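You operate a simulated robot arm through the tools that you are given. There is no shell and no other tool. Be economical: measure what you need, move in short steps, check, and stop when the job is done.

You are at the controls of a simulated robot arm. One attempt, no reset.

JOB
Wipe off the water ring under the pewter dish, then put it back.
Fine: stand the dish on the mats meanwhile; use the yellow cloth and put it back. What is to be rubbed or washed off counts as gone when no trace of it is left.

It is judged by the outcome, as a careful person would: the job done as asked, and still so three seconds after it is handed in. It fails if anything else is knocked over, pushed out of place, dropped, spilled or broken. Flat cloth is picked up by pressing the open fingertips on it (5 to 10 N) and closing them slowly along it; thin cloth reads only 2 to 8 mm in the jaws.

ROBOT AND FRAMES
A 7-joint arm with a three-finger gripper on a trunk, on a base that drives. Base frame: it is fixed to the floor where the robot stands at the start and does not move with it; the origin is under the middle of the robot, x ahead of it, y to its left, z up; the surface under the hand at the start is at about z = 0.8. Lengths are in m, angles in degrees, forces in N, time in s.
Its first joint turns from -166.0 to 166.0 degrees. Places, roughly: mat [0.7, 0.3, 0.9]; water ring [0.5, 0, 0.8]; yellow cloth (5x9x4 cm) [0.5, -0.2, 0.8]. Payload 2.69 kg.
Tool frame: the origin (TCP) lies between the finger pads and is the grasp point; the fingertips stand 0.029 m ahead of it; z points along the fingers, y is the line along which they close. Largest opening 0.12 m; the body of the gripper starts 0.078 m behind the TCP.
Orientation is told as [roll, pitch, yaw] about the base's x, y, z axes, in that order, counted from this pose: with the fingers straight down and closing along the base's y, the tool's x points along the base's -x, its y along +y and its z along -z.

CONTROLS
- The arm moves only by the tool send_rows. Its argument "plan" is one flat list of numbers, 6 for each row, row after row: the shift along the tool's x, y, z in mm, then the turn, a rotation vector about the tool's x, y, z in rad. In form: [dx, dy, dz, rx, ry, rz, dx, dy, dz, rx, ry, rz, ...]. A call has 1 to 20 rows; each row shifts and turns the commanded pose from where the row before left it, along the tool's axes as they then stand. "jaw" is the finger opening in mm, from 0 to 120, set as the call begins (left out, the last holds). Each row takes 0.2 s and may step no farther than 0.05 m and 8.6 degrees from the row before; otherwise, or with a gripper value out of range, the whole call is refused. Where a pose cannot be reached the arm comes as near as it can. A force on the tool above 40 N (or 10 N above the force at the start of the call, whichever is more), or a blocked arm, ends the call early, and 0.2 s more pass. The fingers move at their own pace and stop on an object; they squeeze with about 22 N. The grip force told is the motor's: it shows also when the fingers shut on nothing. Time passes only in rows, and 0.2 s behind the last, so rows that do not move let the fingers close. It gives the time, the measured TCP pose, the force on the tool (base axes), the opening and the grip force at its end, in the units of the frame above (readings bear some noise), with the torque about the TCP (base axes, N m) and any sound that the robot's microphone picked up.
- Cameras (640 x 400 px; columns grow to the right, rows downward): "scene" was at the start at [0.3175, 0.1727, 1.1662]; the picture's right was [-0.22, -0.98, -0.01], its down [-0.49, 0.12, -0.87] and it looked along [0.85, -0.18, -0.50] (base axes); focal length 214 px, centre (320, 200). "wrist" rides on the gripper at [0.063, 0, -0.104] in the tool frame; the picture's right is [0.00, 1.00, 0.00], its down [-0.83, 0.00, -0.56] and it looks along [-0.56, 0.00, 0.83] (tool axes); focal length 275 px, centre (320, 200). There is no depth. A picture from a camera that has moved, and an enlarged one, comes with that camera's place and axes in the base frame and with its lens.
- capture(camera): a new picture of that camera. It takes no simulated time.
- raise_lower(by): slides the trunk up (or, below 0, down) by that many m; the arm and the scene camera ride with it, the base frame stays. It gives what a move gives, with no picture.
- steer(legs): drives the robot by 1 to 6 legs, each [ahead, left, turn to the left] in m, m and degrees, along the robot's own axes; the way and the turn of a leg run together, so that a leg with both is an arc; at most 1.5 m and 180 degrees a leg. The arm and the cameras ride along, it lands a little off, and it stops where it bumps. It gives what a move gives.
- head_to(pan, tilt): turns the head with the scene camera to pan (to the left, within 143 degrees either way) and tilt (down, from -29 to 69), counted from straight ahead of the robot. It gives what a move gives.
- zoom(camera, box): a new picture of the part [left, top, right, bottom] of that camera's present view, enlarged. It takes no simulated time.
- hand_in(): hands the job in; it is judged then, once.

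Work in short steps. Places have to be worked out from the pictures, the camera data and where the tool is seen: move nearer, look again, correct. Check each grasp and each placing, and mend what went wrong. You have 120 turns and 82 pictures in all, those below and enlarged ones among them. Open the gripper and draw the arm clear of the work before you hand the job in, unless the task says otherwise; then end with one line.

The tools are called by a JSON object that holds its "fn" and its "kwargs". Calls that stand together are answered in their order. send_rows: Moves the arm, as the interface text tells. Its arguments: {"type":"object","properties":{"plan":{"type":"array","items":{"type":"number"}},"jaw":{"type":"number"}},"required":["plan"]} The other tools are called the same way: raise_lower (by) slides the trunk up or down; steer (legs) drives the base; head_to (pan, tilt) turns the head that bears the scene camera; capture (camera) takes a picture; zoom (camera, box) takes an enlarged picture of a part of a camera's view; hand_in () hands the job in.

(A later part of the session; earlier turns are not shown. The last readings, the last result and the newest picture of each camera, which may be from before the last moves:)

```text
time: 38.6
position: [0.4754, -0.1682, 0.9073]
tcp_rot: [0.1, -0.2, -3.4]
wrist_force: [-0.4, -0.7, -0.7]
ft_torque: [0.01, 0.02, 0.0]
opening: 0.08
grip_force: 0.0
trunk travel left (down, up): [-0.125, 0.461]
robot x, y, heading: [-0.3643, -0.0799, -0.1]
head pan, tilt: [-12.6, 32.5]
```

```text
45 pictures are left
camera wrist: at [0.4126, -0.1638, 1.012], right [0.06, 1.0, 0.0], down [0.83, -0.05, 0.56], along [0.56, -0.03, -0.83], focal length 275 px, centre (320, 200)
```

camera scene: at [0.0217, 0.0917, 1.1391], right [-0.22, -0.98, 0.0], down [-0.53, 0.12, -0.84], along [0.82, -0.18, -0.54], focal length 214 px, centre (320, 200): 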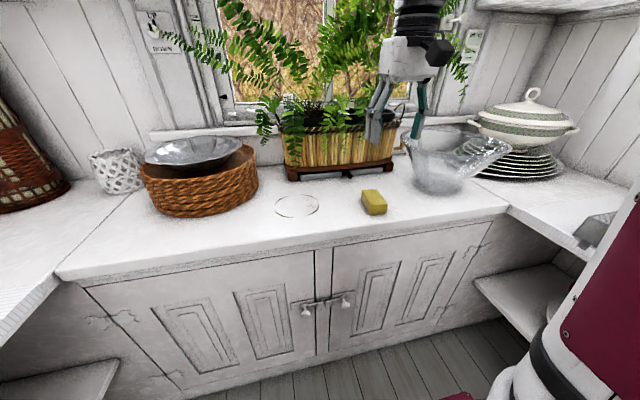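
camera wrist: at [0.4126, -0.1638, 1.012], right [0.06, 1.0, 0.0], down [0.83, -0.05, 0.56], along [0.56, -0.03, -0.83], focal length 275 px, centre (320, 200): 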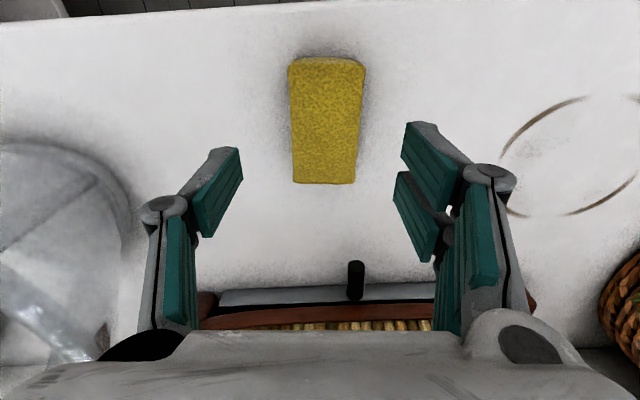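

Aligned in x; y needs about +5 mm. I'll descend so the fingertips are about 17 mm above the counter, then close on the sponge.

{"fn": "send_rows", "kwargs": {"plan": [0, 5, 15, 0, 0, 0, 0, 0, 20, 0, 0, 0, 0, 0, 15, 0, 0, 0, 0, 0, 10, 0, 0, 0]}}

{"fn": "send_rows", "kwargs": {"plan": [0, 0, 0, 0, 0, 0, 0, 0, 0, 0, 0, 0, 0, 0, 0, 0, 0, 0], "jaw": 30}}

{"fn": "capture", "kwargs": {"camera": "wrist"}}

```text
time: 39.6
position: [0.4754, -0.1625, 0.8473]
tcp_rot: [0.1, -0.1, -3.4]
wrist_force: [1.5, -0.6, -0.3]
ft_torque: [0.0, -0.04, 0.0]
opening: 0.0801
grip_force: 0.1
trunk travel left (down, up): [-0.125, 0.461]
robot x, y, heading: [-0.366, -0.0817, 0.1]
head pan, tilt: [-12.6, 32.5]
```

```text
time: 40.4
position: [0.4759, -0.1625, 0.848]
tcp_rot: [0.0, -0.1, -3.6]
wrist_force: [-0.2, -0.1, 2.9]
ft_torque: [0.02, 0.01, -0.01]
opening: 0.0473
grip_force: 21.4
trunk travel left (down, up): [-0.125, 0.461]
robot x, y, heading: [-0.3615, -0.0789, -0.0]
head pan, tilt: [-12.6, 32.5]
```

```text
44 pictures are left
camera wrist: at [0.4132, -0.1591, 0.9517], right [0.06, 1.0, 0.0], down [0.83, -0.05, 0.56], along [0.56, -0.03, -0.83], focal length 275 px, centre (320, 200)
```

wrist: 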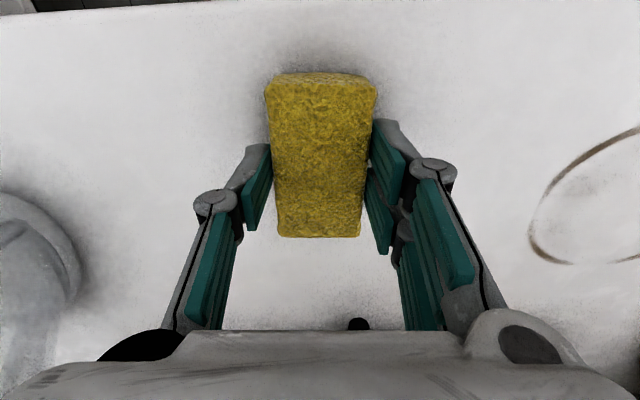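

The sponge is held (47 mm, 21 N). Its home is TCP (0.4757, -0.1625), yaw -3.5°. I'll lift it 30 mm and carry it to the right side of the ring.

{"fn": "send_rows", "kwargs": {"plan": [0, 0, -15, 0, 0, 0, 0, 0, -15, 0, 0, 0, 0, 33, 0, 0, 0, 0, -1, 33, 0, 0, 0, 0, -1, 33, 0, 0, 0, 0, -1, 34, 0, 0, 0, 0, 0, 0, 15, 0, 0, 0, 0, 0, 8, 0, 0, 0]}}

{"fn": "capture", "kwargs": {"camera": "wrist"}}

```text
time: 42.2
position: [0.4867, -0.0283, 0.8548]
tcp_rot: [0.0, -0.1, -3.5]
wrist_force: [0.2, 0.4, -0.1]
ft_torque: [0.02, -0.01, 0.02]
opening: 0.0472
grip_force: 22.5
trunk travel left (down, up): [-0.125, 0.461]
robot x, y, heading: [-0.3587, -0.0803, 0.0]
head pan, tilt: [-12.6, 32.5]
```

```text
43 pictures are left
camera wrist: at [0.4237, -0.0257, 0.9589], right [0.06, 1.0, 0.0], down [0.83, -0.05, 0.56], along [0.56, -0.03, -0.83], focal length 275 px, centre (320, 200)
```

wrist: 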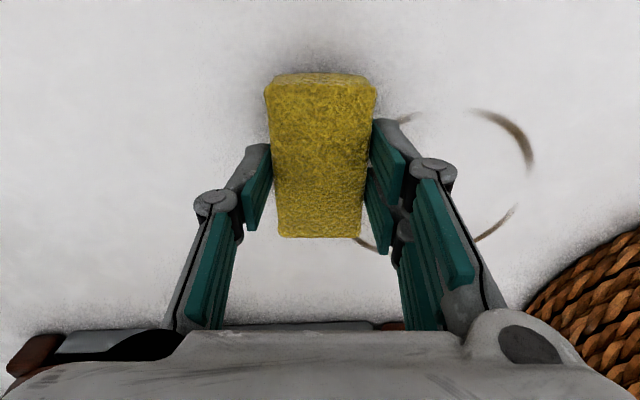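

The ring spans about x 0.465–0.585 and y -0.012–0.107. I'll lower until the sponge presses lightly.

{"fn": "send_rows", "kwargs": {"plan": [0, 0, 4, 0, 0, 0, 0, 0, 4, 0, 0, 0]}}

{"fn": "send_rows", "kwargs": {"plan": [0, 0, 3, 0, 0, 0]}}

```text
time: 42.8
position: [0.487, -0.0297, 0.8478]
tcp_rot: [0.1, -0.1, -3.5]
wrist_force: [-0.3, -0.6, 4.8]
ft_torque: [0.11, 0.13, 0.02]
opening: 0.0476
grip_force: 22.0
trunk travel left (down, up): [-0.125, 0.461]
robot x, y, heading: [-0.3637, -0.0816, 0.4]
head pan, tilt: [-12.6, 32.5]
```

```text
time: 43.2
position: [0.4864, -0.0298, 0.8455]
tcp_rot: [0.2, -0.3, -3.5]
wrist_force: [-3.2, -0.5, 23.8]
ft_torque: [-0.04, 0.11, -0.16]
opening: 0.0476
grip_force: 21.8
trunk travel left (down, up): [-0.125, 0.461]
robot x, y, heading: [-0.3633, -0.0777, 0.1]
head pan, tilt: [-12.6, 32.5]
```

24 N is too firm, so I'll ease up 2 mm and sweep the near half of the ring left and back.

{"fn": "send_rows", "kwargs": {"plan": [0, 0, -2, 0, 0, 0, 0.9, 15, 0, 0, 0, 0, 0.9, 15, 0, 0, 0, 0, 0.9, 15, 0, 0, 0, 0, 0.9, 15, 0, 0, 0, 0, 0.9, 15, 0, 0, 0, 0, 0.9, 15, 0, 0, 0, 0, 0.9, 15, 0, 0, 0, 0, 0.9, 15, 0, 0, 0, 0, 0.9, 15, 0, 0, 0, 0, 0.9, 15, 0, 0, 0]}}

{"fn": "send_rows", "kwargs": {"plan": [0, 0, 0, 0, 0, 0, -0.9, -15, 0, 0, 0, 0, -0.9, -15, 0, 0, 0, 0, -0.9, -15, 0, 0, 0, 0, -0.9, -15, 0, 0, 0, 0, -0.9, -15, 0, 0, 0, 0, -0.9, -15, 0, 0, 0, 0, -0.9, -15, 0, 0, 0, 0, -0.9, -15, 0, 0, 0, 0, -0.9, -15, 0, 0, 0, 0, -0.9, -15, 0, 0, 0, 0]}}

{"fn": "capture", "kwargs": {"camera": "wrist"}}

```text
refused: plan must hold 6 numbers for each row
```

```text
time: 45.6
position: [0.485, -0.1798, 0.8426]
tcp_rot: [0.1, -0.1, -3.3]
wrist_force: [0.2, 9.5, 22.7]
ft_torque: [0.39, 0.01, -0.05]
opening: 0.0471
grip_force: 22.2
trunk travel left (down, up): [-0.125, 0.461]
robot x, y, heading: [-0.3615, -0.0814, 0.1]
head pan, tilt: [-12.6, 32.5]
```

```text
42 pictures are left
camera wrist: at [0.4233, -0.1763, 0.9478], right [0.06, 1.0, 0.0], down [0.83, -0.05, 0.56], along [0.56, -0.03, -0.83], focal length 275 px, centre (320, 200)
```

wrist: 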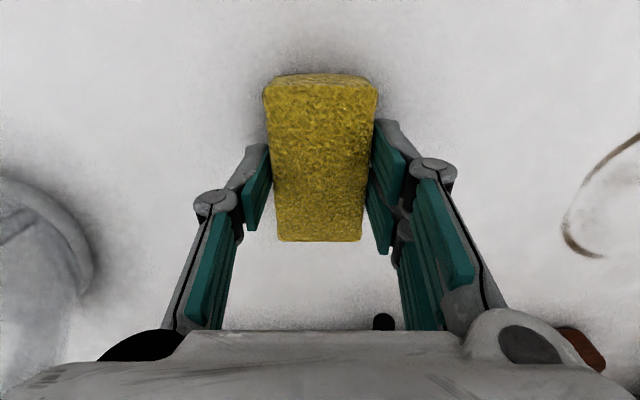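

The first call was refused because I miscounted a row, so only the return ran and the sponge wiped clean counter to the right, hitting nothing. I'll ease up and sweep left to y≈0.12 across the ring.

{"fn": "send_rows", "kwargs": {"plan": [0.9, 15, -2, 0, 0, 0, 0.9, 15, 0, 0, 0, 0, 0.9, 15, 0, 0, 0, 0, 0.9, 15, 0, 0, 0, 0, 0.9, 15, 0, 0, 0, 0, 0.9, 15, 0, 0, 0, 0, 0.9, 15, 0, 0, 0, 0, 0.9, 15, 0, 0, 0, 0, 0.9, 15, 0, 0, 0, 0, 0.9, 15, 0, 0, 0, 0, 0.9, 15, 0, 0, 0, 0, 0.9, 15, 0, 0, 0, 0]}}

{"fn": "send_rows", "kwargs": {"plan": [0.9, 15, 0, 0, 0, 0, 0.9, 15, 0, 0, 0, 0, 0.9, 15, 0, 0, 0, 0, 0.9, 15, 0, 0, 0, 0, 0.9, 15, 0, 0, 0, 0, 0.9, 15, 0, 0, 0, 0, 0.9, 15, 0, 0, 0, 0, 0.6, 10, 0, 0, 0, 0]}}

{"fn": "capture", "kwargs": {"camera": "wrist"}}

```text
time: 48.2
position: [0.487, -0.0002, 0.8463]
tcp_rot: [0.1, -0.2, -3.4]
wrist_force: [-0.2, 1.1, -0.1]
ft_torque: [0.02, -0.03, 0.01]
opening: 0.0475
grip_force: 22.4
trunk travel left (down, up): [-0.125, 0.461]
robot x, y, heading: [-0.3647, -0.0806, -0.1]
head pan, tilt: [-12.6, 32.5]
```

```text
time: 50.0
position: [0.4869, 0.1157, 0.8457]
tcp_rot: [0.1, -0.1, -3.5]
wrist_force: [0.4, 0.8, -1.1]
ft_torque: [0.0, 0.02, 0.02]
opening: 0.0473
grip_force: 21.9
trunk travel left (down, up): [-0.125, 0.461]
robot x, y, heading: [-0.3632, -0.0833, -0.1]
head pan, tilt: [-12.6, 32.5]
```

```text
41 pictures are left
camera wrist: at [0.4241, 0.1194, 0.9502], right [0.06, 1.0, 0.0], down [0.83, -0.05, 0.56], along [0.56, -0.03, -0.83], focal length 275 px, centre (320, 200)
```

wrist: 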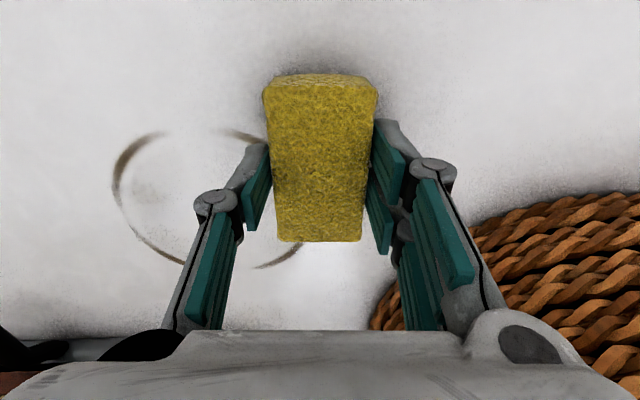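

No force was felt, so nothing was wiped. I'll press down 2 mm and read the force before sweeping.

{"fn": "send_rows", "kwargs": {"plan": [0, 0, 2, 0, 0, 0, 0, 0, 0, 0, 0, 0]}}

```text
time: 50.6
position: [0.4869, 0.1154, 0.8437]
tcp_rot: [0.0, -0.1, -3.5]
wrist_force: [-0.4, -0.7, -0.4]
ft_torque: [-0.01, -0.01, -0.01]
opening: 0.0471
grip_force: 21.9
trunk travel left (down, up): [-0.125, 0.461]
robot x, y, heading: [-0.3607, -0.082, 0.1]
head pan, tilt: [-12.6, 32.5]
```

Still no contact, so I'll go down another 2 mm.

{"fn": "send_rows", "kwargs": {"plan": [0, 0, 1, 0, 0, 0, 0, 0, 1, 0, 0, 0]}}

```text
time: 51.2
position: [0.4866, 0.116, 0.8434]
tcp_rot: [0.2, -0.2, -3.5]
wrist_force: [-0.6, -0.4, 11.2]
ft_torque: [-0.13, 0.42, -0.01]
opening: 0.0475
grip_force: 22.0
trunk travel left (down, up): [-0.125, 0.461]
robot x, y, heading: [-0.3633, -0.0788, -0.2]
head pan, tilt: [-12.6, 32.5]
```

11 N is good. I'll sweep right across the ring's near half.

{"fn": "send_rows", "kwargs": {"plan": [-0.9, -15, 0, 0, 0, 0, -0.9, -15, 0, 0, 0, 0, -0.9, -15, 0, 0, 0, 0, -0.9, -15, 0, 0, 0, 0, -0.9, -15, 0, 0, 0, 0, -0.9, -15, 0, 0, 0, 0, -0.9, -15, 0, 0, 0, 0, -0.9, -15, 0, 0, 0, 0, -0.9, -15, 0, 0, 0, 0, -0.9, -15, 0, 0, 0, 0]}}

{"fn": "capture", "kwargs": {"camera": "wrist"}}

```text
time: 53.4
position: [0.487, -0.0358, 0.8417]
tcp_rot: [0.1, -0.2, -3.5]
wrist_force: [-0.4, 9.9, 23.5]
ft_torque: [0.33, -0.07, -0.08]
opening: 0.0473
grip_force: 22.2
trunk travel left (down, up): [-0.125, 0.461]
robot x, y, heading: [-0.3626, -0.0777, 0.0]
head pan, tilt: [-12.6, 32.5]
```

```text
40 pictures are left
camera wrist: at [0.4237, -0.0317, 0.9467], right [0.06, 1.0, 0.0], down [0.83, -0.05, 0.56], along [0.56, -0.03, -0.83], focal length 275 px, centre (320, 200)
```

wrist: 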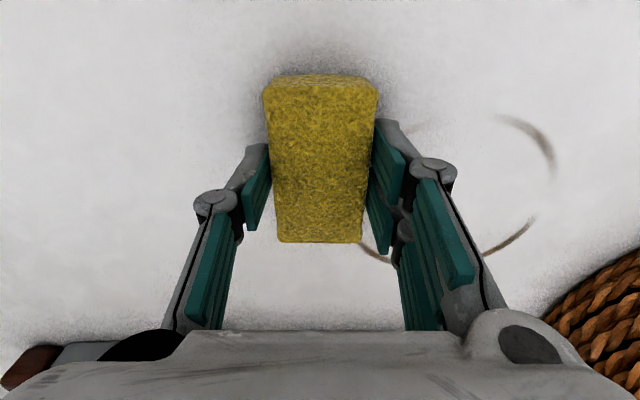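

The near part has faded. I'll sweep left along the same line at this height, then right again.

{"fn": "send_rows", "kwargs": {"plan": [0.9, 15, 0, 0, 0, 0, 0.9, 15, 0, 0, 0, 0, 0.9, 15, 0, 0, 0, 0, 0.9, 15, 0, 0, 0, 0, 0.9, 15, 0, 0, 0, 0, 0.9, 15, 0, 0, 0, 0, 0.9, 15, 0, 0, 0, 0, 0.9, 15, 0, 0, 0, 0, 0.9, 15, 0, 0, 0, 0, 0.9, 15, 0, 0, 0, 0]}}

{"fn": "send_rows", "kwargs": {"plan": [-0.9, -15, 0, 0, 0, 0, -0.9, -15, 0, 0, 0, 0, -0.9, -15, 0, 0, 0, 0, -0.9, -15, 0, 0, 0, 0, -0.9, -15, 0, 0, 0, 0, -0.9, -15, 0, 0, 0, 0, -0.9, -15, 0, 0, 0, 0, -0.9, -15, 0, 0, 0, 0, -0.9, -15, 0, 0, 0, 0, -0.9, -15, 0, 0, 0, 0]}}

{"fn": "capture", "kwargs": {"camera": "wrist"}}

```text
time: 55.6
position: [0.4866, 0.1152, 0.8408]
tcp_rot: [0.1, 0.0, -3.4]
wrist_force: [-0.2, -4.7, 14.2]
ft_torque: [-0.15, 0.05, 0.11]
opening: 0.0472
grip_force: 21.5
trunk travel left (down, up): [-0.125, 0.461]
robot x, y, heading: [-0.3632, -0.0769, 0.1]
head pan, tilt: [-12.6, 32.5]
```

```text
time: 57.8
position: [0.4853, -0.0359, 0.8416]
tcp_rot: [0.1, -0.1, -3.5]
wrist_force: [0.4, 0.9, 6.2]
ft_torque: [0.14, -0.07, -0.06]
opening: 0.0471
grip_force: 22.3
trunk travel left (down, up): [-0.125, 0.461]
robot x, y, heading: [-0.363, -0.0816, -0.0]
head pan, tilt: [-12.6, 32.5]
```

```text
39 pictures are left
camera wrist: at [0.4235, -0.0318, 0.9463], right [0.06, 1.0, 0.0], down [0.83, -0.05, 0.56], along [0.56, -0.03, -0.83], focal length 275 px, centre (320, 200)
```

wrist: 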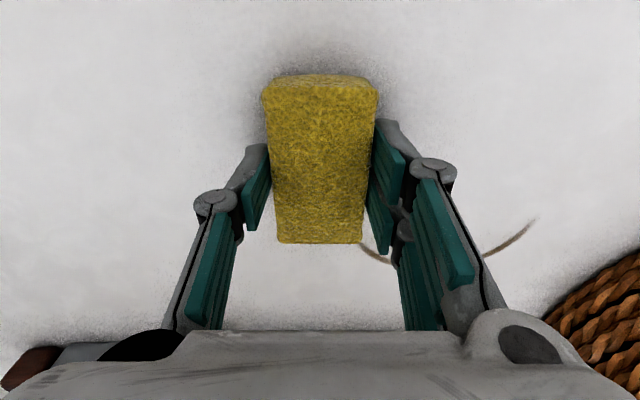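

The near half is clean. I'll shift 68 mm further from the robot and sweep the far strip left and back.

{"fn": "send_rows", "kwargs": {"plan": [-23, 1, 0.5, 0, 0, 0, -23, 1, 0, 0, 0, 0, -22, 2, 0, 0, 0, 0, 0.9, 14.5, 0, 0, 0, 0, 0.9, 14.5, 0, 0, 0, 0, 0.9, 14.5, 0, 0, 0, 0, 0.9, 14.5, 0, 0, 0, 0, 0.9, 14.5, 0, 0, 0, 0, 0.9, 14.5, 0, 0, 0, 0, 0.9, 14.5, 0, 0, 0, 0, 0.9, 14.5, 0, 0, 0, 0, 0.9, 14.5, 0, 0, 0, 0, 0.9, 14.5, 0, 0, 0, 0]}}

{"fn": "capture", "kwargs": {"camera": "wrist"}}

{"fn": "capture", "kwargs": {"camera": "scene"}}

```text
time: 60.6
position: [0.5538, 0.1095, 0.8423]
tcp_rot: [0.0, -0.1, -3.5]
wrist_force: [-1.3, -2.6, 7.5]
ft_torque: [-0.07, 0.06, 0.1]
opening: 0.0474
grip_force: 22.3
trunk travel left (down, up): [-0.125, 0.461]
robot x, y, heading: [-0.3631, -0.0834, 0.1]
head pan, tilt: [-12.6, 32.5]
```

```text
38 pictures are left
camera wrist: at [0.492, 0.1138, 0.9461], right [0.06, 1.0, 0.0], down [0.83, -0.05, 0.56], along [0.56, -0.03, -0.83], focal length 275 px, centre (320, 200)
```

wrist: 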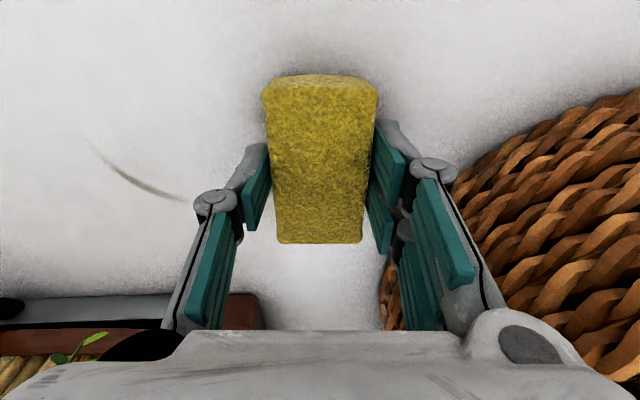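

```text
37 pictures are left
camera scene: at [0.0215, 0.0915, 1.1391], right [-0.22, -0.98, 0.0], down [-0.52, 0.12, -0.84], along [0.82, -0.18, -0.54], focal length 214 px, centre (320, 200)
```

scene: 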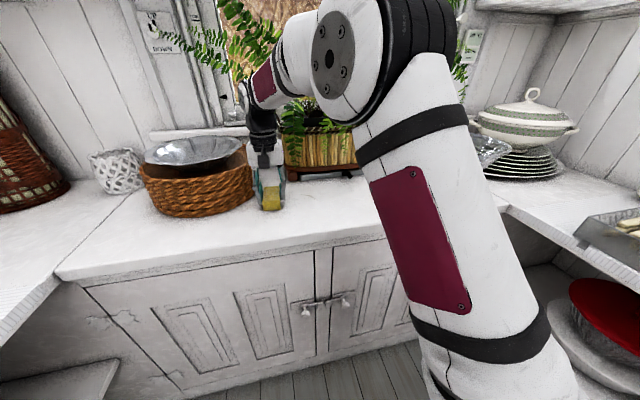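

Only a faint arc remains, at the far right of the ring. I'll sweep right and left again on this strip.

{"fn": "send_rows", "kwargs": {"plan": [-0.9, -14.5, 0.3, 0, 0, 0, -0.9, -14.5, 0, 0, 0, 0, -0.9, -14.5, 0, 0, 0, 0, -0.9, -14.5, 0, 0, 0, 0, -0.9, -14.5, 0, 0, 0, 0, -0.9, -14.5, 0, 0, 0, 0, -0.9, -14.5, 0, 0, 0, 0, -0.9, -14.5, 0, 0, 0, 0, -0.9, -14.5, 0, 0, 0, 0, -0.9, -14.5, 0, 0, 0, 0]}}

{"fn": "send_rows", "kwargs": {"plan": [0.9, 14.5, 0, 0, 0, 0, 0.9, 14.5, 0, 0, 0, 0, 0.9, 14.5, 0, 0, 0, 0, 0.9, 14.5, 0, 0, 0, 0, 0.9, 14.5, 0, 0, 0, 0, 0.9, 14.5, 0, 0, 0, 0, 0.9, 14.5, 0, 0, 0, 0, 0.9, 14.5, 0, 0, 0, 0, 0.9, 14.5, 0, 0, 0, 0, 0.9, 14.5, 0, 0, 0, 0]}}

{"fn": "zoom", "kwargs": {"camera": "wrist", "box": [0, 40, 320, 300]}}

```text
time: 62.8
position: [0.5555, -0.0345, 0.8416]
tcp_rot: [0.1, -0.2, -3.4]
wrist_force: [0.6, 6.0, 17.6]
ft_torque: [0.3, -0.08, -0.08]
opening: 0.0474
grip_force: 22.1
trunk travel left (down, up): [-0.125, 0.461]
robot x, y, heading: [-0.3641, -0.0832, -0.1]
head pan, tilt: [-12.6, 32.5]
```

```text
time: 65.0
position: [0.5543, 0.1103, 0.8406]
tcp_rot: [0.1, -0.1, -3.6]
wrist_force: [-0.8, -3.4, 8.5]
ft_torque: [-0.16, -0.13, 0.01]
opening: 0.0472
grip_force: 22.3
trunk travel left (down, up): [-0.125, 0.461]
robot x, y, heading: [-0.3632, -0.0766, -0.1]
head pan, tilt: [-12.6, 32.5]
```

```text
1.54 times, centred on (160, 170) of wrist
camera zoom: at [0.4921, 0.1134, 0.9457], right [0.06, 1.0, 0.0], down [0.83, -0.05, 0.56], along [0.56, -0.03, -0.83], focal length 424 px, centre (566, 246)
```

zoom: 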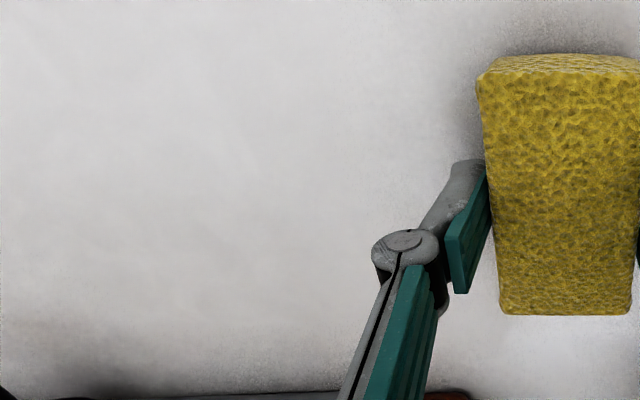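

It looks clean. I'll make one more sweep along the middle line for safety, then lift and inspect.

{"fn": "send_rows", "kwargs": {"plan": [17, -1, 0, 0, 0, 0, 17, -1, 0, 0, 0, 0, -0.9, -14.5, 0, 0, 0, 0, -0.9, -14.5, 0, 0, 0, 0, -0.9, -14.5, 0, 0, 0, 0, -0.9, -14.5, 0, 0, 0, 0, -0.9, -14.5, 0, 0, 0, 0, -0.9, -14.5, 0, 0, 0, 0, -0.9, -14.5, 0, 0, 0, 0, -0.9, -14.5, 0, 0, 0, 0, -0.9, -14.5, 0, 0, 0, 0, -0.9, -14.5, 0, 0, 0, 0, 0, 0, -15, 0, 0, 0, 0, 0, -15, 0, 0, 0]}}

{"fn": "send_rows", "kwargs": {"plan": [6, -32, -10, 0, 0, 0, 6, -32, -10, 0, 0, 0, 6, -32, -10, 0, 0, 0, 6, -32, 0, 0, 0, 0]}}

{"fn": "zoom", "kwargs": {"camera": "scene", "box": [240, 160, 400, 260]}}

{"fn": "capture", "kwargs": {"camera": "wrist"}}

```text
time: 68.0
position: [0.5217, -0.0346, 0.8695]
tcp_rot: [0.2, -0.1, -3.5]
wrist_force: [-0.2, 0.1, -0.2]
ft_torque: [0.01, 0.02, -0.02]
opening: 0.0472
grip_force: 22.5
trunk travel left (down, up): [-0.125, 0.461]
robot x, y, heading: [-0.3639, -0.0826, 0.1]
head pan, tilt: [-12.6, 32.5]
```

```text
time: 69.0
position: [0.4898, -0.1607, 0.8998]
tcp_rot: [0.0, -0.1, -3.5]
wrist_force: [0.0, 0.5, -0.3]
ft_torque: [-0.02, 0.0, 0.01]
opening: 0.0474
grip_force: 21.8
trunk travel left (down, up): [-0.125, 0.461]
robot x, y, heading: [-0.3623, -0.0823, 0.3]
head pan, tilt: [-12.6, 32.5]
```

```text
4.00 times, centred on (320, 210) of scene
camera zoom: at [0.0217, 0.092, 1.139], right [-0.22, -0.98, 0.0], down [-0.53, 0.12, -0.84], along [0.82, -0.18, -0.54], focal length 858 px, centre (320, 160)
```

zoom: 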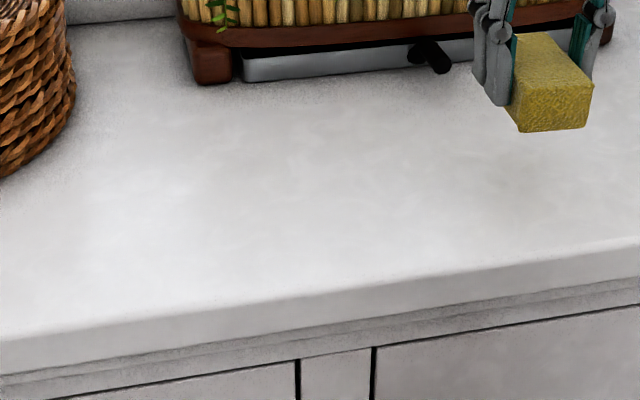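

```text
34 pictures are left
camera wrist: at [0.4264, -0.157, 1.0052], right [0.05, 1.0, 0.0], down [0.83, -0.05, 0.56], along [0.56, -0.03, -0.83], focal length 275 px, centre (320, 200)
```

wrist: 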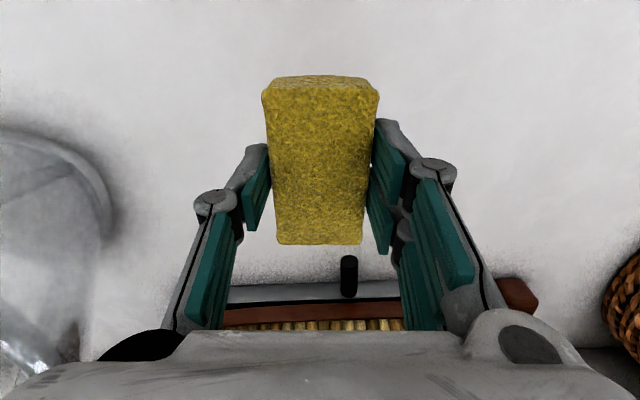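

The counter shows no trace of the ring. I'll put the sponge back at its home spot.

{"fn": "send_rows", "kwargs": {"plan": [7, -1, 15, 0, 0, 0, 7, -1, 20, 0, 0, 0, 0, 0, 15, 0, 0, 0, 0, 0, 5, 0, 0, 0]}}

{"fn": "send_rows", "kwargs": {"plan": [0, 0, 2, 0, 0, 0]}}

```text
time: 70.0
position: [0.4754, -0.1632, 0.8447]
tcp_rot: [0.1, -0.1, -3.4]
wrist_force: [0.7, 0.1, -1.0]
ft_torque: [-0.01, 0.0, -0.01]
opening: 0.0473
grip_force: 22.2
trunk travel left (down, up): [-0.125, 0.461]
robot x, y, heading: [-0.3629, -0.0817, 0.0]
head pan, tilt: [-12.6, 32.5]
```

```text
time: 70.4
position: [0.4752, -0.1629, 0.8429]
tcp_rot: [0.1, -0.1, -3.4]
wrist_force: [0.0, -0.8, 0.0]
ft_torque: [0.0, 0.0, 0.02]
opening: 0.0472
grip_force: 21.8
trunk travel left (down, up): [-0.125, 0.461]
robot x, y, heading: [-0.3616, -0.0816, 0.1]
head pan, tilt: [-12.6, 32.5]
```

Just above contact; I'll go 2 mm lower, then open and retreat upward.

{"fn": "send_rows", "kwargs": {"plan": [0, 0, 2, 0, 0, 0, 0, 0, 0, 0, 0, 0]}}

{"fn": "send_rows", "kwargs": {"plan": [0, 0, 0, 0, 0, 0, 0, 0, 0, 0, 0, 0], "jaw": 75}}

{"fn": "send_rows", "kwargs": {"plan": [0, 0, -20, 0, 0, 0, 0, 0, -40, 0, 0, 0, 0, 0, -45, 0, 0, 0, 0, 0, -45, 0, 0, 0, 20, 0, -45, 0, 0, 0]}}

{"fn": "capture", "kwargs": {"camera": "wrist"}}

{"fn": "zoom", "kwargs": {"camera": "scene", "box": [240, 160, 400, 260]}}

```text
time: 71.0
position: [0.4752, -0.1616, 0.841]
tcp_rot: [0.2, -0.2, -3.5]
wrist_force: [0.2, -1.3, -0.4]
ft_torque: [-0.03, 0.04, 0.0]
opening: 0.0474
grip_force: 22.3
trunk travel left (down, up): [-0.125, 0.461]
robot x, y, heading: [-0.3657, -0.083, 0.2]
head pan, tilt: [-12.6, 32.5]
```

```text
time: 71.6
position: [0.4745, -0.1624, 0.8402]
tcp_rot: [0.1, -0.1, -3.4]
wrist_force: [0.2, -0.6, 0.2]
ft_torque: [0.01, 0.02, -0.01]
opening: 0.0749
grip_force: 0.0
trunk travel left (down, up): [-0.125, 0.461]
robot x, y, heading: [-0.363, -0.0828, 0.2]
head pan, tilt: [-12.6, 32.5]
```

```text
time: 72.8
position: [0.4548, -0.1616, 1.0373]
tcp_rot: [0.0, 0.0, -3.5]
wrist_force: [0.6, -0.2, -0.9]
ft_torque: [0.03, 0.01, -0.02]
opening: 0.0751
grip_force: 0.1
trunk travel left (down, up): [-0.125, 0.461]
robot x, y, heading: [-0.3643, -0.0797, -0.2]
head pan, tilt: [-12.6, 32.5]
```

```text
33 pictures are left
camera wrist: at [0.3924, -0.1579, 1.1417], right [0.06, 1.0, 0.0], down [0.83, -0.05, 0.56], along [0.56, -0.03, -0.83], focal length 275 px, centre (320, 200)
```

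wrist: 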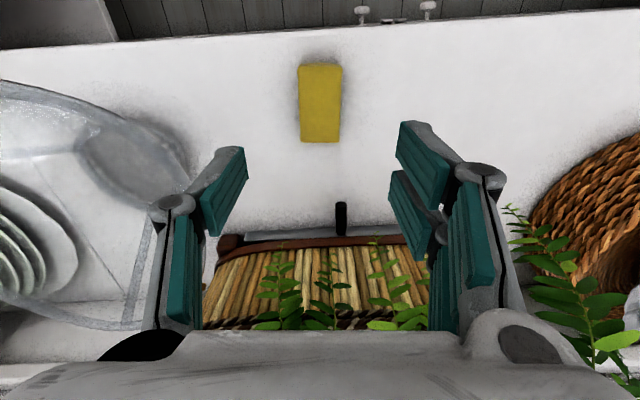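

```text
4.00 times, centred on (320, 210) of scene
camera zoom: at [0.022, 0.0917, 1.1389], right [-0.22, -0.98, 0.0], down [-0.53, 0.12, -0.84], along [0.82, -0.18, -0.54], focal length 858 px, centre (320, 160)
```

zoom: 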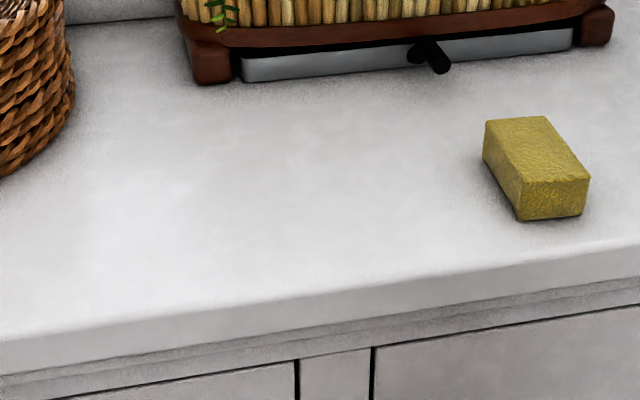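

The sponge is back in place and the counter is clean. Now I'll return to the dish, starting by moving the arm left and back, level.

{"fn": "send_rows", "kwargs": {"plan": [14, 30, -20, 0, 0, -0.03, 14, 40, -20, 0, 0, -0.031, 14, 40, -20, 0, 0, 0, 10, 45, -10, 0, 0, 0, 0, 45, 0, 0, 0, 0, 0, 45, 0, 0, 0, 0]}}

{"fn": "steer", "kwargs": {"legs": [[0, 0.2, 0]]}}

{"fn": "send_rows", "kwargs": {"plan": [0, 0, 0, 0, 0, -0.1428, 0, 0, 0, 0, 0, -0.1428, 0, 0, 0, 0, 0, -0.1428, 0, 0, 0, 0, 0, -0.1428, 0, 0, 0, 0, 0, -0.1428, 0, 0, 0, 0, 0, -0.1428, 0, 0, 0, 0, 0, -0.1428, 0, 0, 0, 0, 0, -0.1428, 0, 0, 0, 0, 0, -0.1428, 0, 0, 0, 0, 0, -0.1428, 0, 0, 0, 0, 0, -0.1428, 0, 0, 0, 0.1375, 0, 0, 0, 0, 0, 0.1375, 0, 0, 0, 0, 0, 0.1375, 0, 0, 0, 0, 0, 0.1375, 0, 0, 0, 0, 0, 0.1375, 0, 0, 0, 0, 0, 0.138, 0, 0], "jaw": 32}}

```text
time: 74.2
position: [0.4049, 0.084, 1.1064]
tcp_rot: [0.1, -0.1, -0.2]
wrist_force: [-0.5, -0.1, 0.6]
ft_torque: [0.04, 0.04, 0.0]
opening: 0.0747
grip_force: 0.0
trunk travel left (down, up): [-0.125, 0.461]
robot x, y, heading: [-0.3603, -0.0769, 0.2]
head pan, tilt: [-12.6, 32.5]
```

```text
time: 75.8
position: [0.4061, 0.2855, 1.1063]
tcp_rot: [0.0, 0.0, -0.1]
wrist_force: [-0.2, -0.3, 0.7]
ft_torque: [0.0, 0.0, 0.0]
opening: 0.0749
grip_force: 0.1
trunk travel left (down, up): [-0.125, 0.461]
robot x, y, heading: [-0.3648, 0.1193, -0.1]
head pan, tilt: [-12.6, 32.5]
```

```text
time: 79.4
position: [0.4052, 0.2857, 1.1039]
tcp_rot: [-47.5, -0.1, 89.9]
wrist_force: [-0.4, -0.2, -0.3]
ft_torque: [0.04, -0.01, 0.01]
opening: 0.0321
grip_force: 0.0
trunk travel left (down, up): [-0.125, 0.461]
robot x, y, heading: [-0.3631, 0.1209, -0.2]
head pan, tilt: [-12.6, 32.5]
```

Orientation restored. I'll lower the trunk and go to the pre-grasp point on the same line I used when leaving.

{"fn": "raise_lower", "kwargs": {"by": -0.11}}

{"fn": "send_rows", "kwargs": {"plan": [-5, -21, 16, 0, 0, 0, -5, -21, 16, 0, 0, 0, -4.6, -22, 16, 0, 0, 0]}}

{"fn": "zoom", "kwargs": {"camera": "wrist", "box": [100, 0, 500, 250]}}

```text
time: 80.8
position: [0.4057, 0.2856, 0.9969]
tcp_rot: [-47.3, 0.0, 89.8]
wrist_force: [-0.2, 0.3, -0.1]
ft_torque: [0.01, 0.0, 0.0]
opening: 0.032
grip_force: 0.0
trunk travel left (down, up): [-0.015, 0.571]
robot x, y, heading: [-0.3628, 0.1192, -0.1]
head pan, tilt: [-12.6, 32.5]
```

```text
time: 81.7
position: [0.4852, 0.2993, 1.0104]
tcp_rot: [-47.4, -0.1, 89.9]
wrist_force: [-0.5, 0.0, -0.1]
ft_torque: [-0.03, 0.01, 0.0]
opening: 0.032
grip_force: 0.0
trunk travel left (down, up): [-0.015, 0.571]
robot x, y, heading: [-0.3596, 0.1183, -0.1]
head pan, tilt: [-12.6, 32.5]
```

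```text
1.60 times, centred on (300, 125) of wrist
camera zoom: at [0.4087, 0.2371, 1.0826], right [-0.68, 0.0, -0.74], down [-0.41, 0.83, 0.37], along [0.61, 0.56, -0.56], focal length 440 px, centre (352, 320)
```

zoom: 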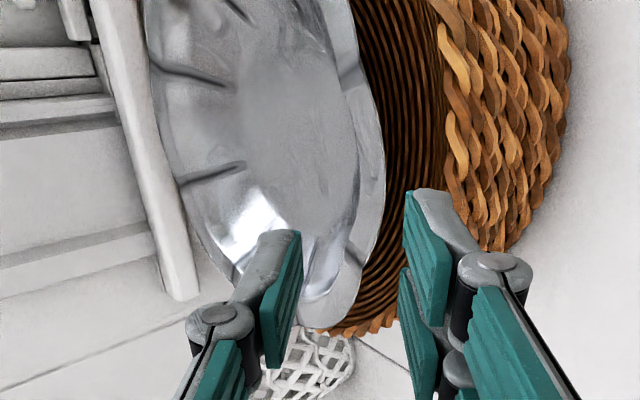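

The pads straddle the flange nicely. I'll advance to the grasp pose with a small 3 mm shift towards the lower finger.

{"fn": "send_rows", "kwargs": {"plan": [0, 1, 20, 0, 0, 0, 0, 1, 20, 0, 0, 0, 0, 1, 20, 0, 0, 0, 0, 1, 15, 0, 0, 0, 0, 1, 8, 0, 0, 0, 0, 0.5, 6, 0, 0, 0]}}

{"fn": "zoom", "kwargs": {"camera": "wrist", "box": [100, 0, 500, 250]}}

```text
time: 83.0
position: [0.546, 0.3001, 0.9479]
tcp_rot: [-47.5, -0.2, 89.9]
wrist_force: [1.6, 0.0, 1.4]
ft_torque: [-0.04, -0.01, 0.02]
opening: 0.031
grip_force: 0.2
trunk travel left (down, up): [-0.015, 0.571]
robot x, y, heading: [-0.3616, 0.1213, 0.1]
head pan, tilt: [-12.6, 32.5]
```

```text
1.60 times, centred on (300, 125) of wrist
camera zoom: at [0.4701, 0.2369, 1.0177], right [-0.68, 0.0, -0.74], down [-0.41, 0.83, 0.38], along [0.61, 0.56, -0.56], focal length 440 px, centre (352, 320)
```

zoom: 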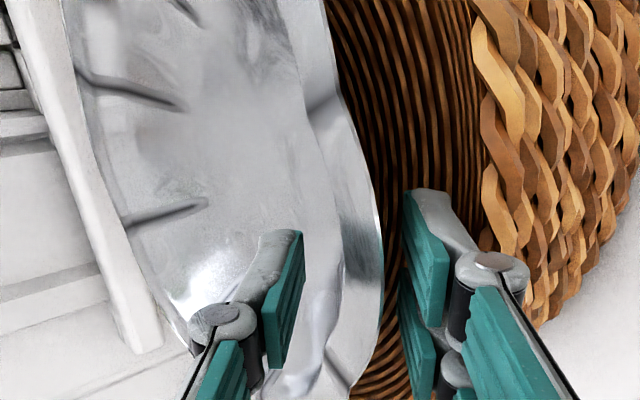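

There's a slight touch of about 1.5 N, so I'll back off 1.5 mm and close.

{"fn": "send_rows", "kwargs": {"plan": [0, -1.5, 0, 0, 0, 0]}}

{"fn": "send_rows", "kwargs": {"plan": [0, 0, 0, 0, 0, 0, 0, 0, 0, 0, 0, 0, 0, 0, 0, 0, 0, 0], "jaw": 0}}

{"fn": "zoom", "kwargs": {"camera": "wrist", "box": [100, 0, 500, 250]}}

{"fn": "zoom", "kwargs": {"camera": "scene", "box": [190, 60, 350, 180]}}

```text
time: 83.5
position: [0.5477, 0.3005, 0.9473]
tcp_rot: [-47.5, -0.1, 89.9]
wrist_force: [0.1, -0.5, 0.0]
ft_torque: [0.0, 0.01, 0.01]
opening: 0.0318
grip_force: 0.0
trunk travel left (down, up): [-0.015, 0.571]
robot x, y, heading: [-0.3619, 0.1227, -0.0]
head pan, tilt: [-12.6, 32.5]
```

```text
time: 84.2
position: [0.5454, 0.2999, 0.949]
tcp_rot: [-47.5, -0.3, 89.9]
wrist_force: [0.4, -2.2, 7.9]
ft_torque: [0.54, -0.66, -0.24]
opening: 0.0059
grip_force: 22.0
trunk travel left (down, up): [-0.015, 0.571]
robot x, y, heading: [-0.3613, 0.12, -0.4]
head pan, tilt: [-12.6, 32.5]
```

```text
1.60 times, centred on (300, 125) of wrist
camera zoom: at [0.4706, 0.2368, 1.0196], right [-0.68, 0.0, -0.74], down [-0.41, 0.83, 0.37], along [0.61, 0.56, -0.56], focal length 440 px, centre (352, 320)
```

zoom: 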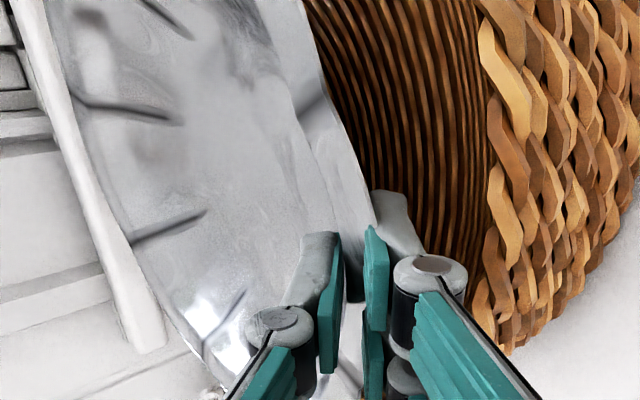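

```text
3.33 times, centred on (270, 120) of scene
camera zoom: at [0.0222, 0.2926, 1.0295], right [-0.22, -0.98, 0.0], down [-0.52, 0.12, -0.84], along [0.82, -0.19, -0.54], focal length 715 px, centre (487, 467)
```

zoom: 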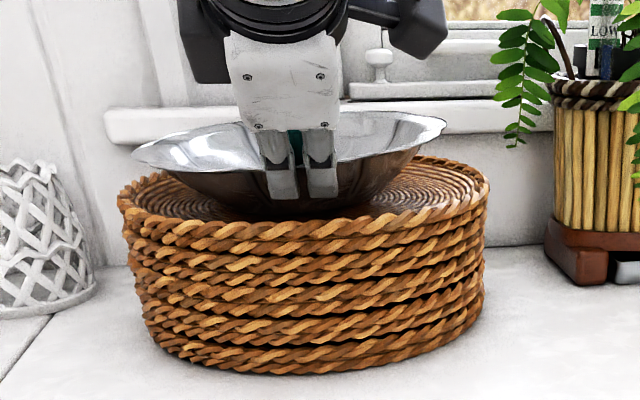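

Gripped at 5.9 mm, with a few degrees of roll (left side low). I'll lift and draw back the way I came, then check.

{"fn": "send_rows", "kwargs": {"plan": [0, -7, -7, 0, 0, 0, 0, -15, -14, 0, 0, 0, 0, -15, -14, 0, 0, 0, 0, -15, -14, 0, 0, 0, 0, 19, -21, 0, 0, 0, 0, 19, -21, 0, 0, 0, 0, 19, -21, 0, 0, 0, 0, 12, -14, 0, 0, 0]}}

{"fn": "zoom", "kwargs": {"camera": "scene", "box": [150, 30, 390, 190]}}

```text
time: 86.0
position: [0.4427, 0.3003, 1.0198]
tcp_rot: [-47.4, 0.0, 89.8]
wrist_force: [0.6, 0.6, -4.2]
ft_torque: [0.01, 0.43, 0.02]
opening: 0.0058
grip_force: 22.4
trunk travel left (down, up): [-0.015, 0.571]
robot x, y, heading: [-0.3616, 0.1229, -0.0]
head pan, tilt: [-12.6, 32.5]
```

```text
2.50 times, centred on (270, 110) of scene
camera zoom: at [0.0226, 0.2928, 1.0293], right [-0.22, -0.98, 0.0], down [-0.53, 0.12, -0.84], along [0.82, -0.19, -0.54], focal length 536 px, centre (445, 425)
```

zoom: 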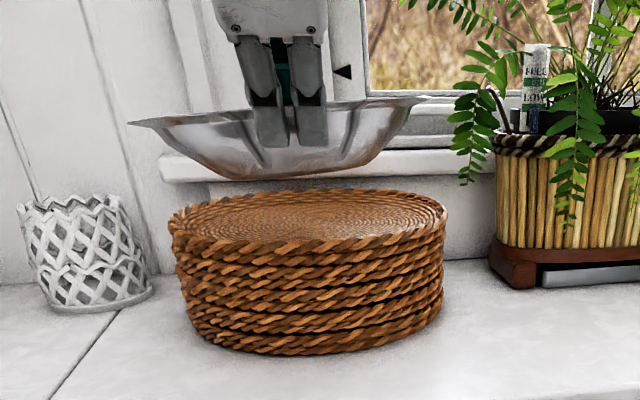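

The dish is rolled about 4°, left side low. I'll correct that and drive back and to the right, retracing my path.

{"fn": "send_rows", "kwargs": {"plan": [0, 0, 0, 0, -0.022, 0.024, 0, 0, 0, 0, -0.022, 0.024]}}

{"fn": "steer", "kwargs": {"legs": [[-0.1, 0, 0], [0, -0.12, 0]]}}

{"fn": "capture", "kwargs": {"camera": "scene"}}

```text
time: 86.7
position: [0.4429, 0.2987, 1.0197]
tcp_rot: [-47.4, -3.9, 89.9]
wrist_force: [-0.2, 0.1, -3.2]
ft_torque: [-0.05, 0.41, 0.03]
opening: 0.006
grip_force: 21.7
trunk travel left (down, up): [-0.015, 0.571]
robot x, y, heading: [-0.363, 0.1233, -0.3]
head pan, tilt: [-12.6, 32.5]
```

```text
time: 88.6
position: [0.3426, 0.181, 1.0189]
tcp_rot: [-47.4, -3.8, 89.9]
wrist_force: [0.5, -0.7, -3.6]
ft_torque: [-0.03, 0.45, -0.02]
opening: 0.0061
grip_force: 22.1
trunk travel left (down, up): [-0.015, 0.571]
robot x, y, heading: [-0.4607, 0.003, -0.1]
head pan, tilt: [-12.6, 32.5]
```

```text
26 pictures are left
camera scene: at [-0.0782, 0.1731, 1.0293], right [-0.22, -0.98, 0.0], down [-0.53, 0.12, -0.84], along [0.82, -0.18, -0.54], focal length 214 px, centre (320, 200)
```

scene: 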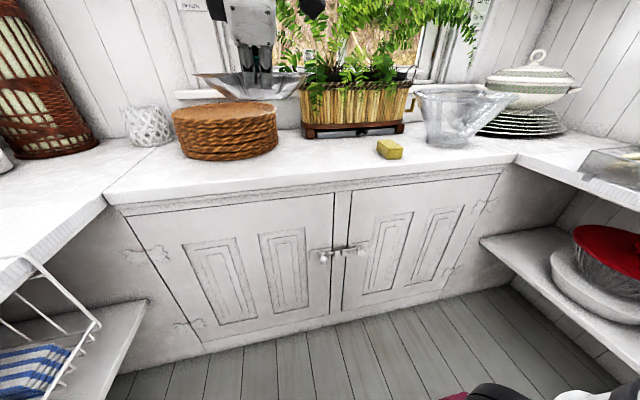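

Level now. I'll move right to y≈0.046, then forward to about x 0.42, still high.

{"fn": "send_rows", "kwargs": {"plan": [30, 0, 0, 0, 0, 0, 35, 0, 0, 0, 0, 0, 35, 0, 0, 0, 0, 0, 35, 0, 0, 0, 0, 0, 0, -18, 20, 0, 0, 0, 0, -18, 20, 0, 0, 0, 0, -18, 19, 0, 0, 0]}}

{"fn": "zoom", "kwargs": {"camera": "scene", "box": [240, 50, 440, 170]}}

{"fn": "capture", "kwargs": {"camera": "wrist"}}

```text
time: 90.2
position: [0.4223, 0.0438, 1.0102]
tcp_rot: [-47.4, -3.9, 89.8]
wrist_force: [-0.5, -0.7, -3.9]
ft_torque: [-0.02, 0.41, -0.01]
opening: 0.0059
grip_force: 22.3
trunk travel left (down, up): [-0.015, 0.571]
robot x, y, heading: [-0.4616, 0.0046, -0.1]
head pan, tilt: [-12.6, 32.5]
```

```text
3.20 times, centred on (340, 110) of scene
camera zoom: at [-0.0783, 0.173, 1.0293], right [-0.22, -0.98, 0.0], down [-0.53, 0.12, -0.84], along [0.82, -0.19, -0.54], focal length 686 px, centre (256, 488)
```

zoom: 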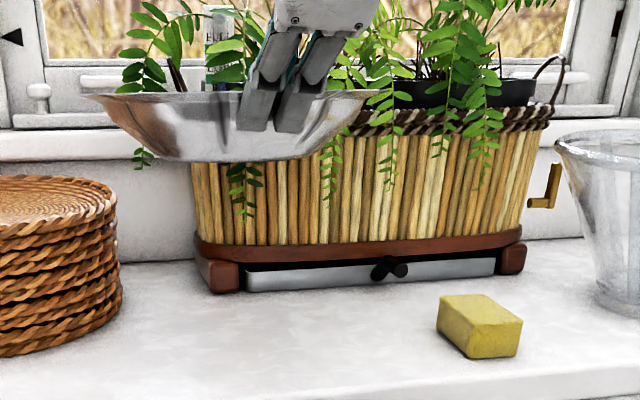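

```text
24 pictures are left
camera wrist: at [0.3459, -0.0223, 1.0778], right [-0.68, 0.05, -0.73], down [-0.41, 0.8, 0.43], along [0.61, 0.59, -0.53], focal length 275 px, centre (320, 200)
```

wrist: 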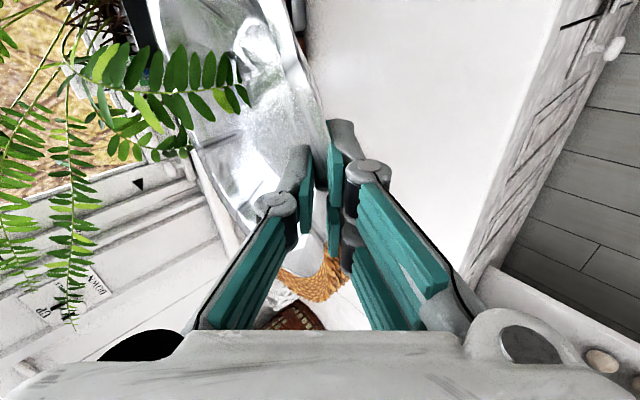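

Well placed over the former spot. I'll lower 115 mm, then check the position against the original picture.

{"fn": "send_rows", "kwargs": {"plan": [0, 10, 9, 0, 0, 0, 0, 19, 17.5, 0, 0, 0, 0, 19, 17.5, 0, 0, 0, 0, 19, 17.5, 0, 0, 0, 0, 17, 16, 0, 0, 0]}}

{"fn": "zoom", "kwargs": {"camera": "scene", "box": [240, 80, 440, 200]}}

{"fn": "capture", "kwargs": {"camera": "wrist"}}

```text
time: 91.4
position: [0.4208, 0.0555, 0.8968]
tcp_rot: [-47.4, -3.9, 89.9]
wrist_force: [-1.3, 0.2, -3.9]
ft_torque: [-0.02, 0.4, -0.02]
opening: 0.006
grip_force: 22.1
trunk travel left (down, up): [-0.015, 0.571]
robot x, y, heading: [-0.4612, -0.003, 0.1]
head pan, tilt: [-12.6, 32.5]
```

```text
3.20 times, centred on (340, 140) of scene
camera zoom: at [-0.0783, 0.1731, 1.0293], right [-0.22, -0.98, 0.0], down [-0.53, 0.12, -0.84], along [0.82, -0.18, -0.54], focal length 686 px, centre (256, 392)
```

zoom: 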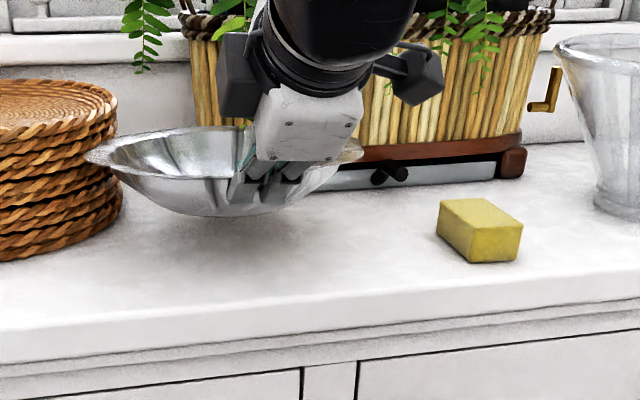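

```text
22 pictures are left
camera wrist: at [0.3452, -0.0125, 0.9637], right [-0.68, 0.05, -0.73], down [-0.41, 0.8, 0.43], along [0.61, 0.59, -0.53], focal length 275 px, centre (320, 200)
```

wrist: 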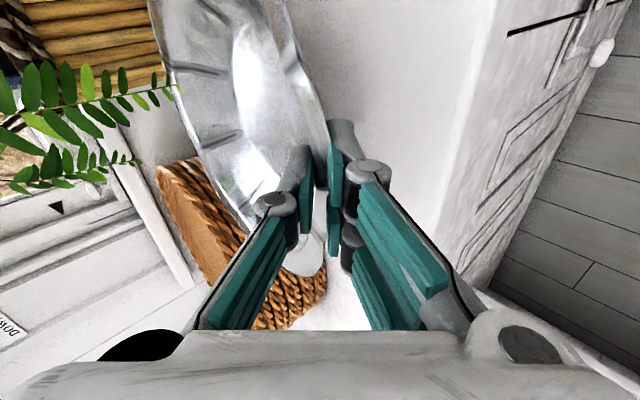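

By my ring measurement the dish needs about 8 mm to the right and 4 mm forward. I'll apply that while lowering 28 mm.

{"fn": "send_rows", "kwargs": {"plan": [4.5, -1.3, 1.5, 0, 0, 0, 4, -1.3, 1.5, 0, 0, 0, 0.8, 7, 6.4, 0, 0, 0, 0.8, 7, 6.4, 0, 0, 0, 0.8, 6.5, 6, 0, 0, 0]}}

{"fn": "zoom", "kwargs": {"camera": "scene", "box": [240, 80, 440, 200]}}

```text
time: 92.6
position: [0.4249, 0.0444, 0.8681]
tcp_rot: [-47.3, -3.8, 89.9]
wrist_force: [0.0, -0.4, -3.7]
ft_torque: [-0.04, 0.42, 0.0]
opening: 0.0059
grip_force: 21.7
trunk travel left (down, up): [-0.015, 0.571]
robot x, y, heading: [-0.4632, 0.002, -0.2]
head pan, tilt: [-12.6, 32.5]
```

```text
3.20 times, centred on (340, 140) of scene
camera zoom: at [-0.0782, 0.1731, 1.0293], right [-0.22, -0.98, 0.0], down [-0.53, 0.12, -0.84], along [0.82, -0.18, -0.54], focal length 686 px, centre (256, 392)
```

zoom: 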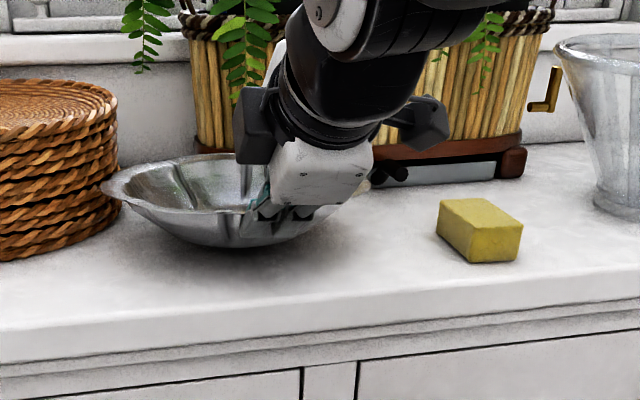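

Close to the counter now. I'll lower slowly and watch the force.

{"fn": "send_rows", "kwargs": {"plan": [0.3, 2.9, 2.7, 0, 0, 0, 0.2, 2.2, 2, 0, 0, 0]}}

{"fn": "send_rows", "kwargs": {"plan": [0.2, 2.2, 2, 0, 0, 0]}}

```text
time: 93.2
position: [0.4249, 0.0449, 0.8615]
tcp_rot: [-47.4, -3.9, 89.9]
wrist_force: [0.4, -0.2, -3.0]
ft_torque: [-0.05, 0.44, 0.0]
opening: 0.0058
grip_force: 22.2
trunk travel left (down, up): [-0.015, 0.571]
robot x, y, heading: [-0.4617, 0.0019, -0.2]
head pan, tilt: [-12.6, 32.5]
```

```text
time: 93.6
position: [0.4255, 0.0446, 0.8573]
tcp_rot: [-47.4, -3.8, 89.9]
wrist_force: [-0.1, -0.1, -4.4]
ft_torque: [-0.03, 0.41, 0.01]
opening: 0.0057
grip_force: 21.6
trunk travel left (down, up): [-0.015, 0.571]
robot x, y, heading: [-0.4644, 0.0027, -0.2]
head pan, tilt: [-12.6, 32.5]
```

{"fn": "send_rows", "kwargs": {"plan": [0.2, 2.2, 2, 0, 0, 0]}}

{"fn": "send_rows", "kwargs": {"plan": [0.2, 2.2, 2, 0, 0, 0]}}

{"fn": "zoom", "kwargs": {"camera": "scene", "box": [240, 80, 440, 200]}}

```text
time: 94.0
position: [0.4255, 0.0445, 0.8552]
tcp_rot: [-47.4, -4.0, 89.9]
wrist_force: [-0.5, -0.3, -1.9]
ft_torque: [0.01, 0.08, 0.02]
opening: 0.0061
grip_force: 22.0
trunk travel left (down, up): [-0.015, 0.571]
robot x, y, heading: [-0.4628, -0.0005, -0.2]
head pan, tilt: [-12.6, 32.5]
```

```text
time: 94.4
position: [0.4272, 0.044, 0.8532]
tcp_rot: [-47.4, -3.8, 89.8]
wrist_force: [-0.3, 0.8, -0.7]
ft_torque: [0.05, -0.01, 0.11]
opening: 0.0062
grip_force: 22.4
trunk travel left (down, up): [-0.015, 0.571]
robot x, y, heading: [-0.4619, 0.0031, -0.2]
head pan, tilt: [-12.6, 32.5]
```

```text
3.20 times, centred on (340, 140) of scene
camera zoom: at [-0.0783, 0.1731, 1.0294], right [-0.22, -0.98, 0.0], down [-0.53, 0.12, -0.84], along [0.82, -0.18, -0.54], focal length 686 px, centre (256, 392)
```

zoom: 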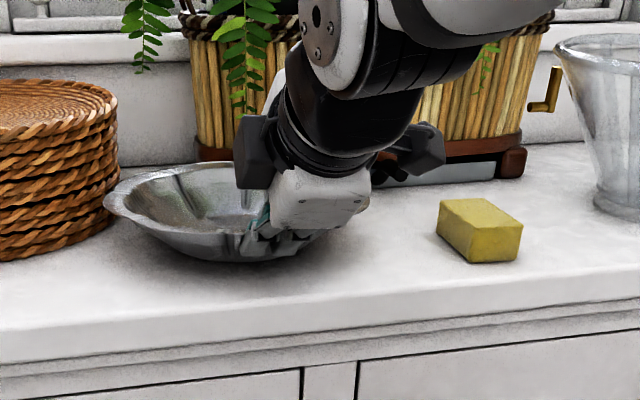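

It's in contact, with load and torque near zero. I'll open gently, then retreat along the tool axis.

{"fn": "send_rows", "kwargs": {"plan": [0, 0.7, 0.7, 0, 0, 0]}}

{"fn": "send_rows", "kwargs": {"plan": [0, 0, 0, 0, 0, 0], "jaw": 12}}

{"fn": "send_rows", "kwargs": {"plan": [0, 0, 0, 0, 0, 0, 0, 0, 0, 0, 0, 0], "jaw": 32}}

{"fn": "zoom", "kwargs": {"camera": "wrist", "box": [100, 0, 500, 250]}}

```text
time: 94.8
position: [0.4257, 0.0442, 0.8514]
tcp_rot: [-47.5, -3.8, 89.9]
wrist_force: [-0.5, 1.1, -1.3]
ft_torque: [0.05, 0.01, 0.1]
opening: 0.006
grip_force: 22.0
trunk travel left (down, up): [-0.015, 0.571]
robot x, y, heading: [-0.4668, -0.0021, 0.0]
head pan, tilt: [-12.6, 32.5]
```

```text
time: 95.2
position: [0.4261, 0.0453, 0.851]
tcp_rot: [-47.5, -3.9, 89.8]
wrist_force: [0.7, 0.2, -0.8]
ft_torque: [0.01, -0.03, -0.02]
opening: 0.0121
grip_force: 0.2
trunk travel left (down, up): [-0.015, 0.571]
robot x, y, heading: [-0.4638, 0.0014, 0.2]
head pan, tilt: [-12.6, 32.5]
```

```text
time: 95.8
position: [0.4264, 0.0438, 0.8511]
tcp_rot: [-47.4, -3.8, 89.9]
wrist_force: [-0.1, -0.8, -0.4]
ft_torque: [0.02, -0.01, -0.01]
opening: 0.0318
grip_force: 0.0
trunk travel left (down, up): [-0.015, 0.571]
robot x, y, heading: [-0.4626, -0.0008, 0.1]
head pan, tilt: [-12.6, 32.5]
```

```text
1.60 times, centred on (300, 125) of wrist
camera zoom: at [0.3499, -0.023, 0.9184], right [-0.68, 0.05, -0.73], down [-0.41, 0.8, 0.43], along [0.61, 0.59, -0.53], focal length 440 px, centre (352, 320)
```

zoom: 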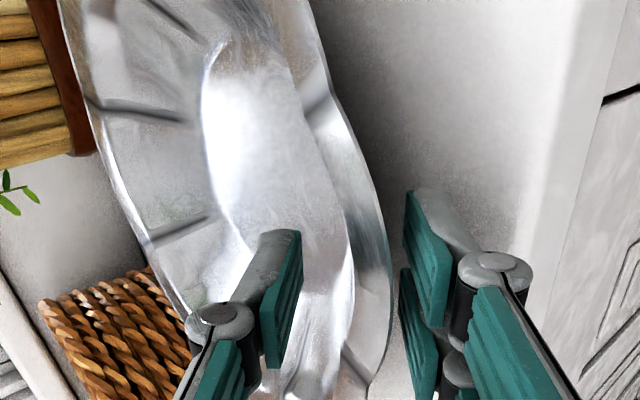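

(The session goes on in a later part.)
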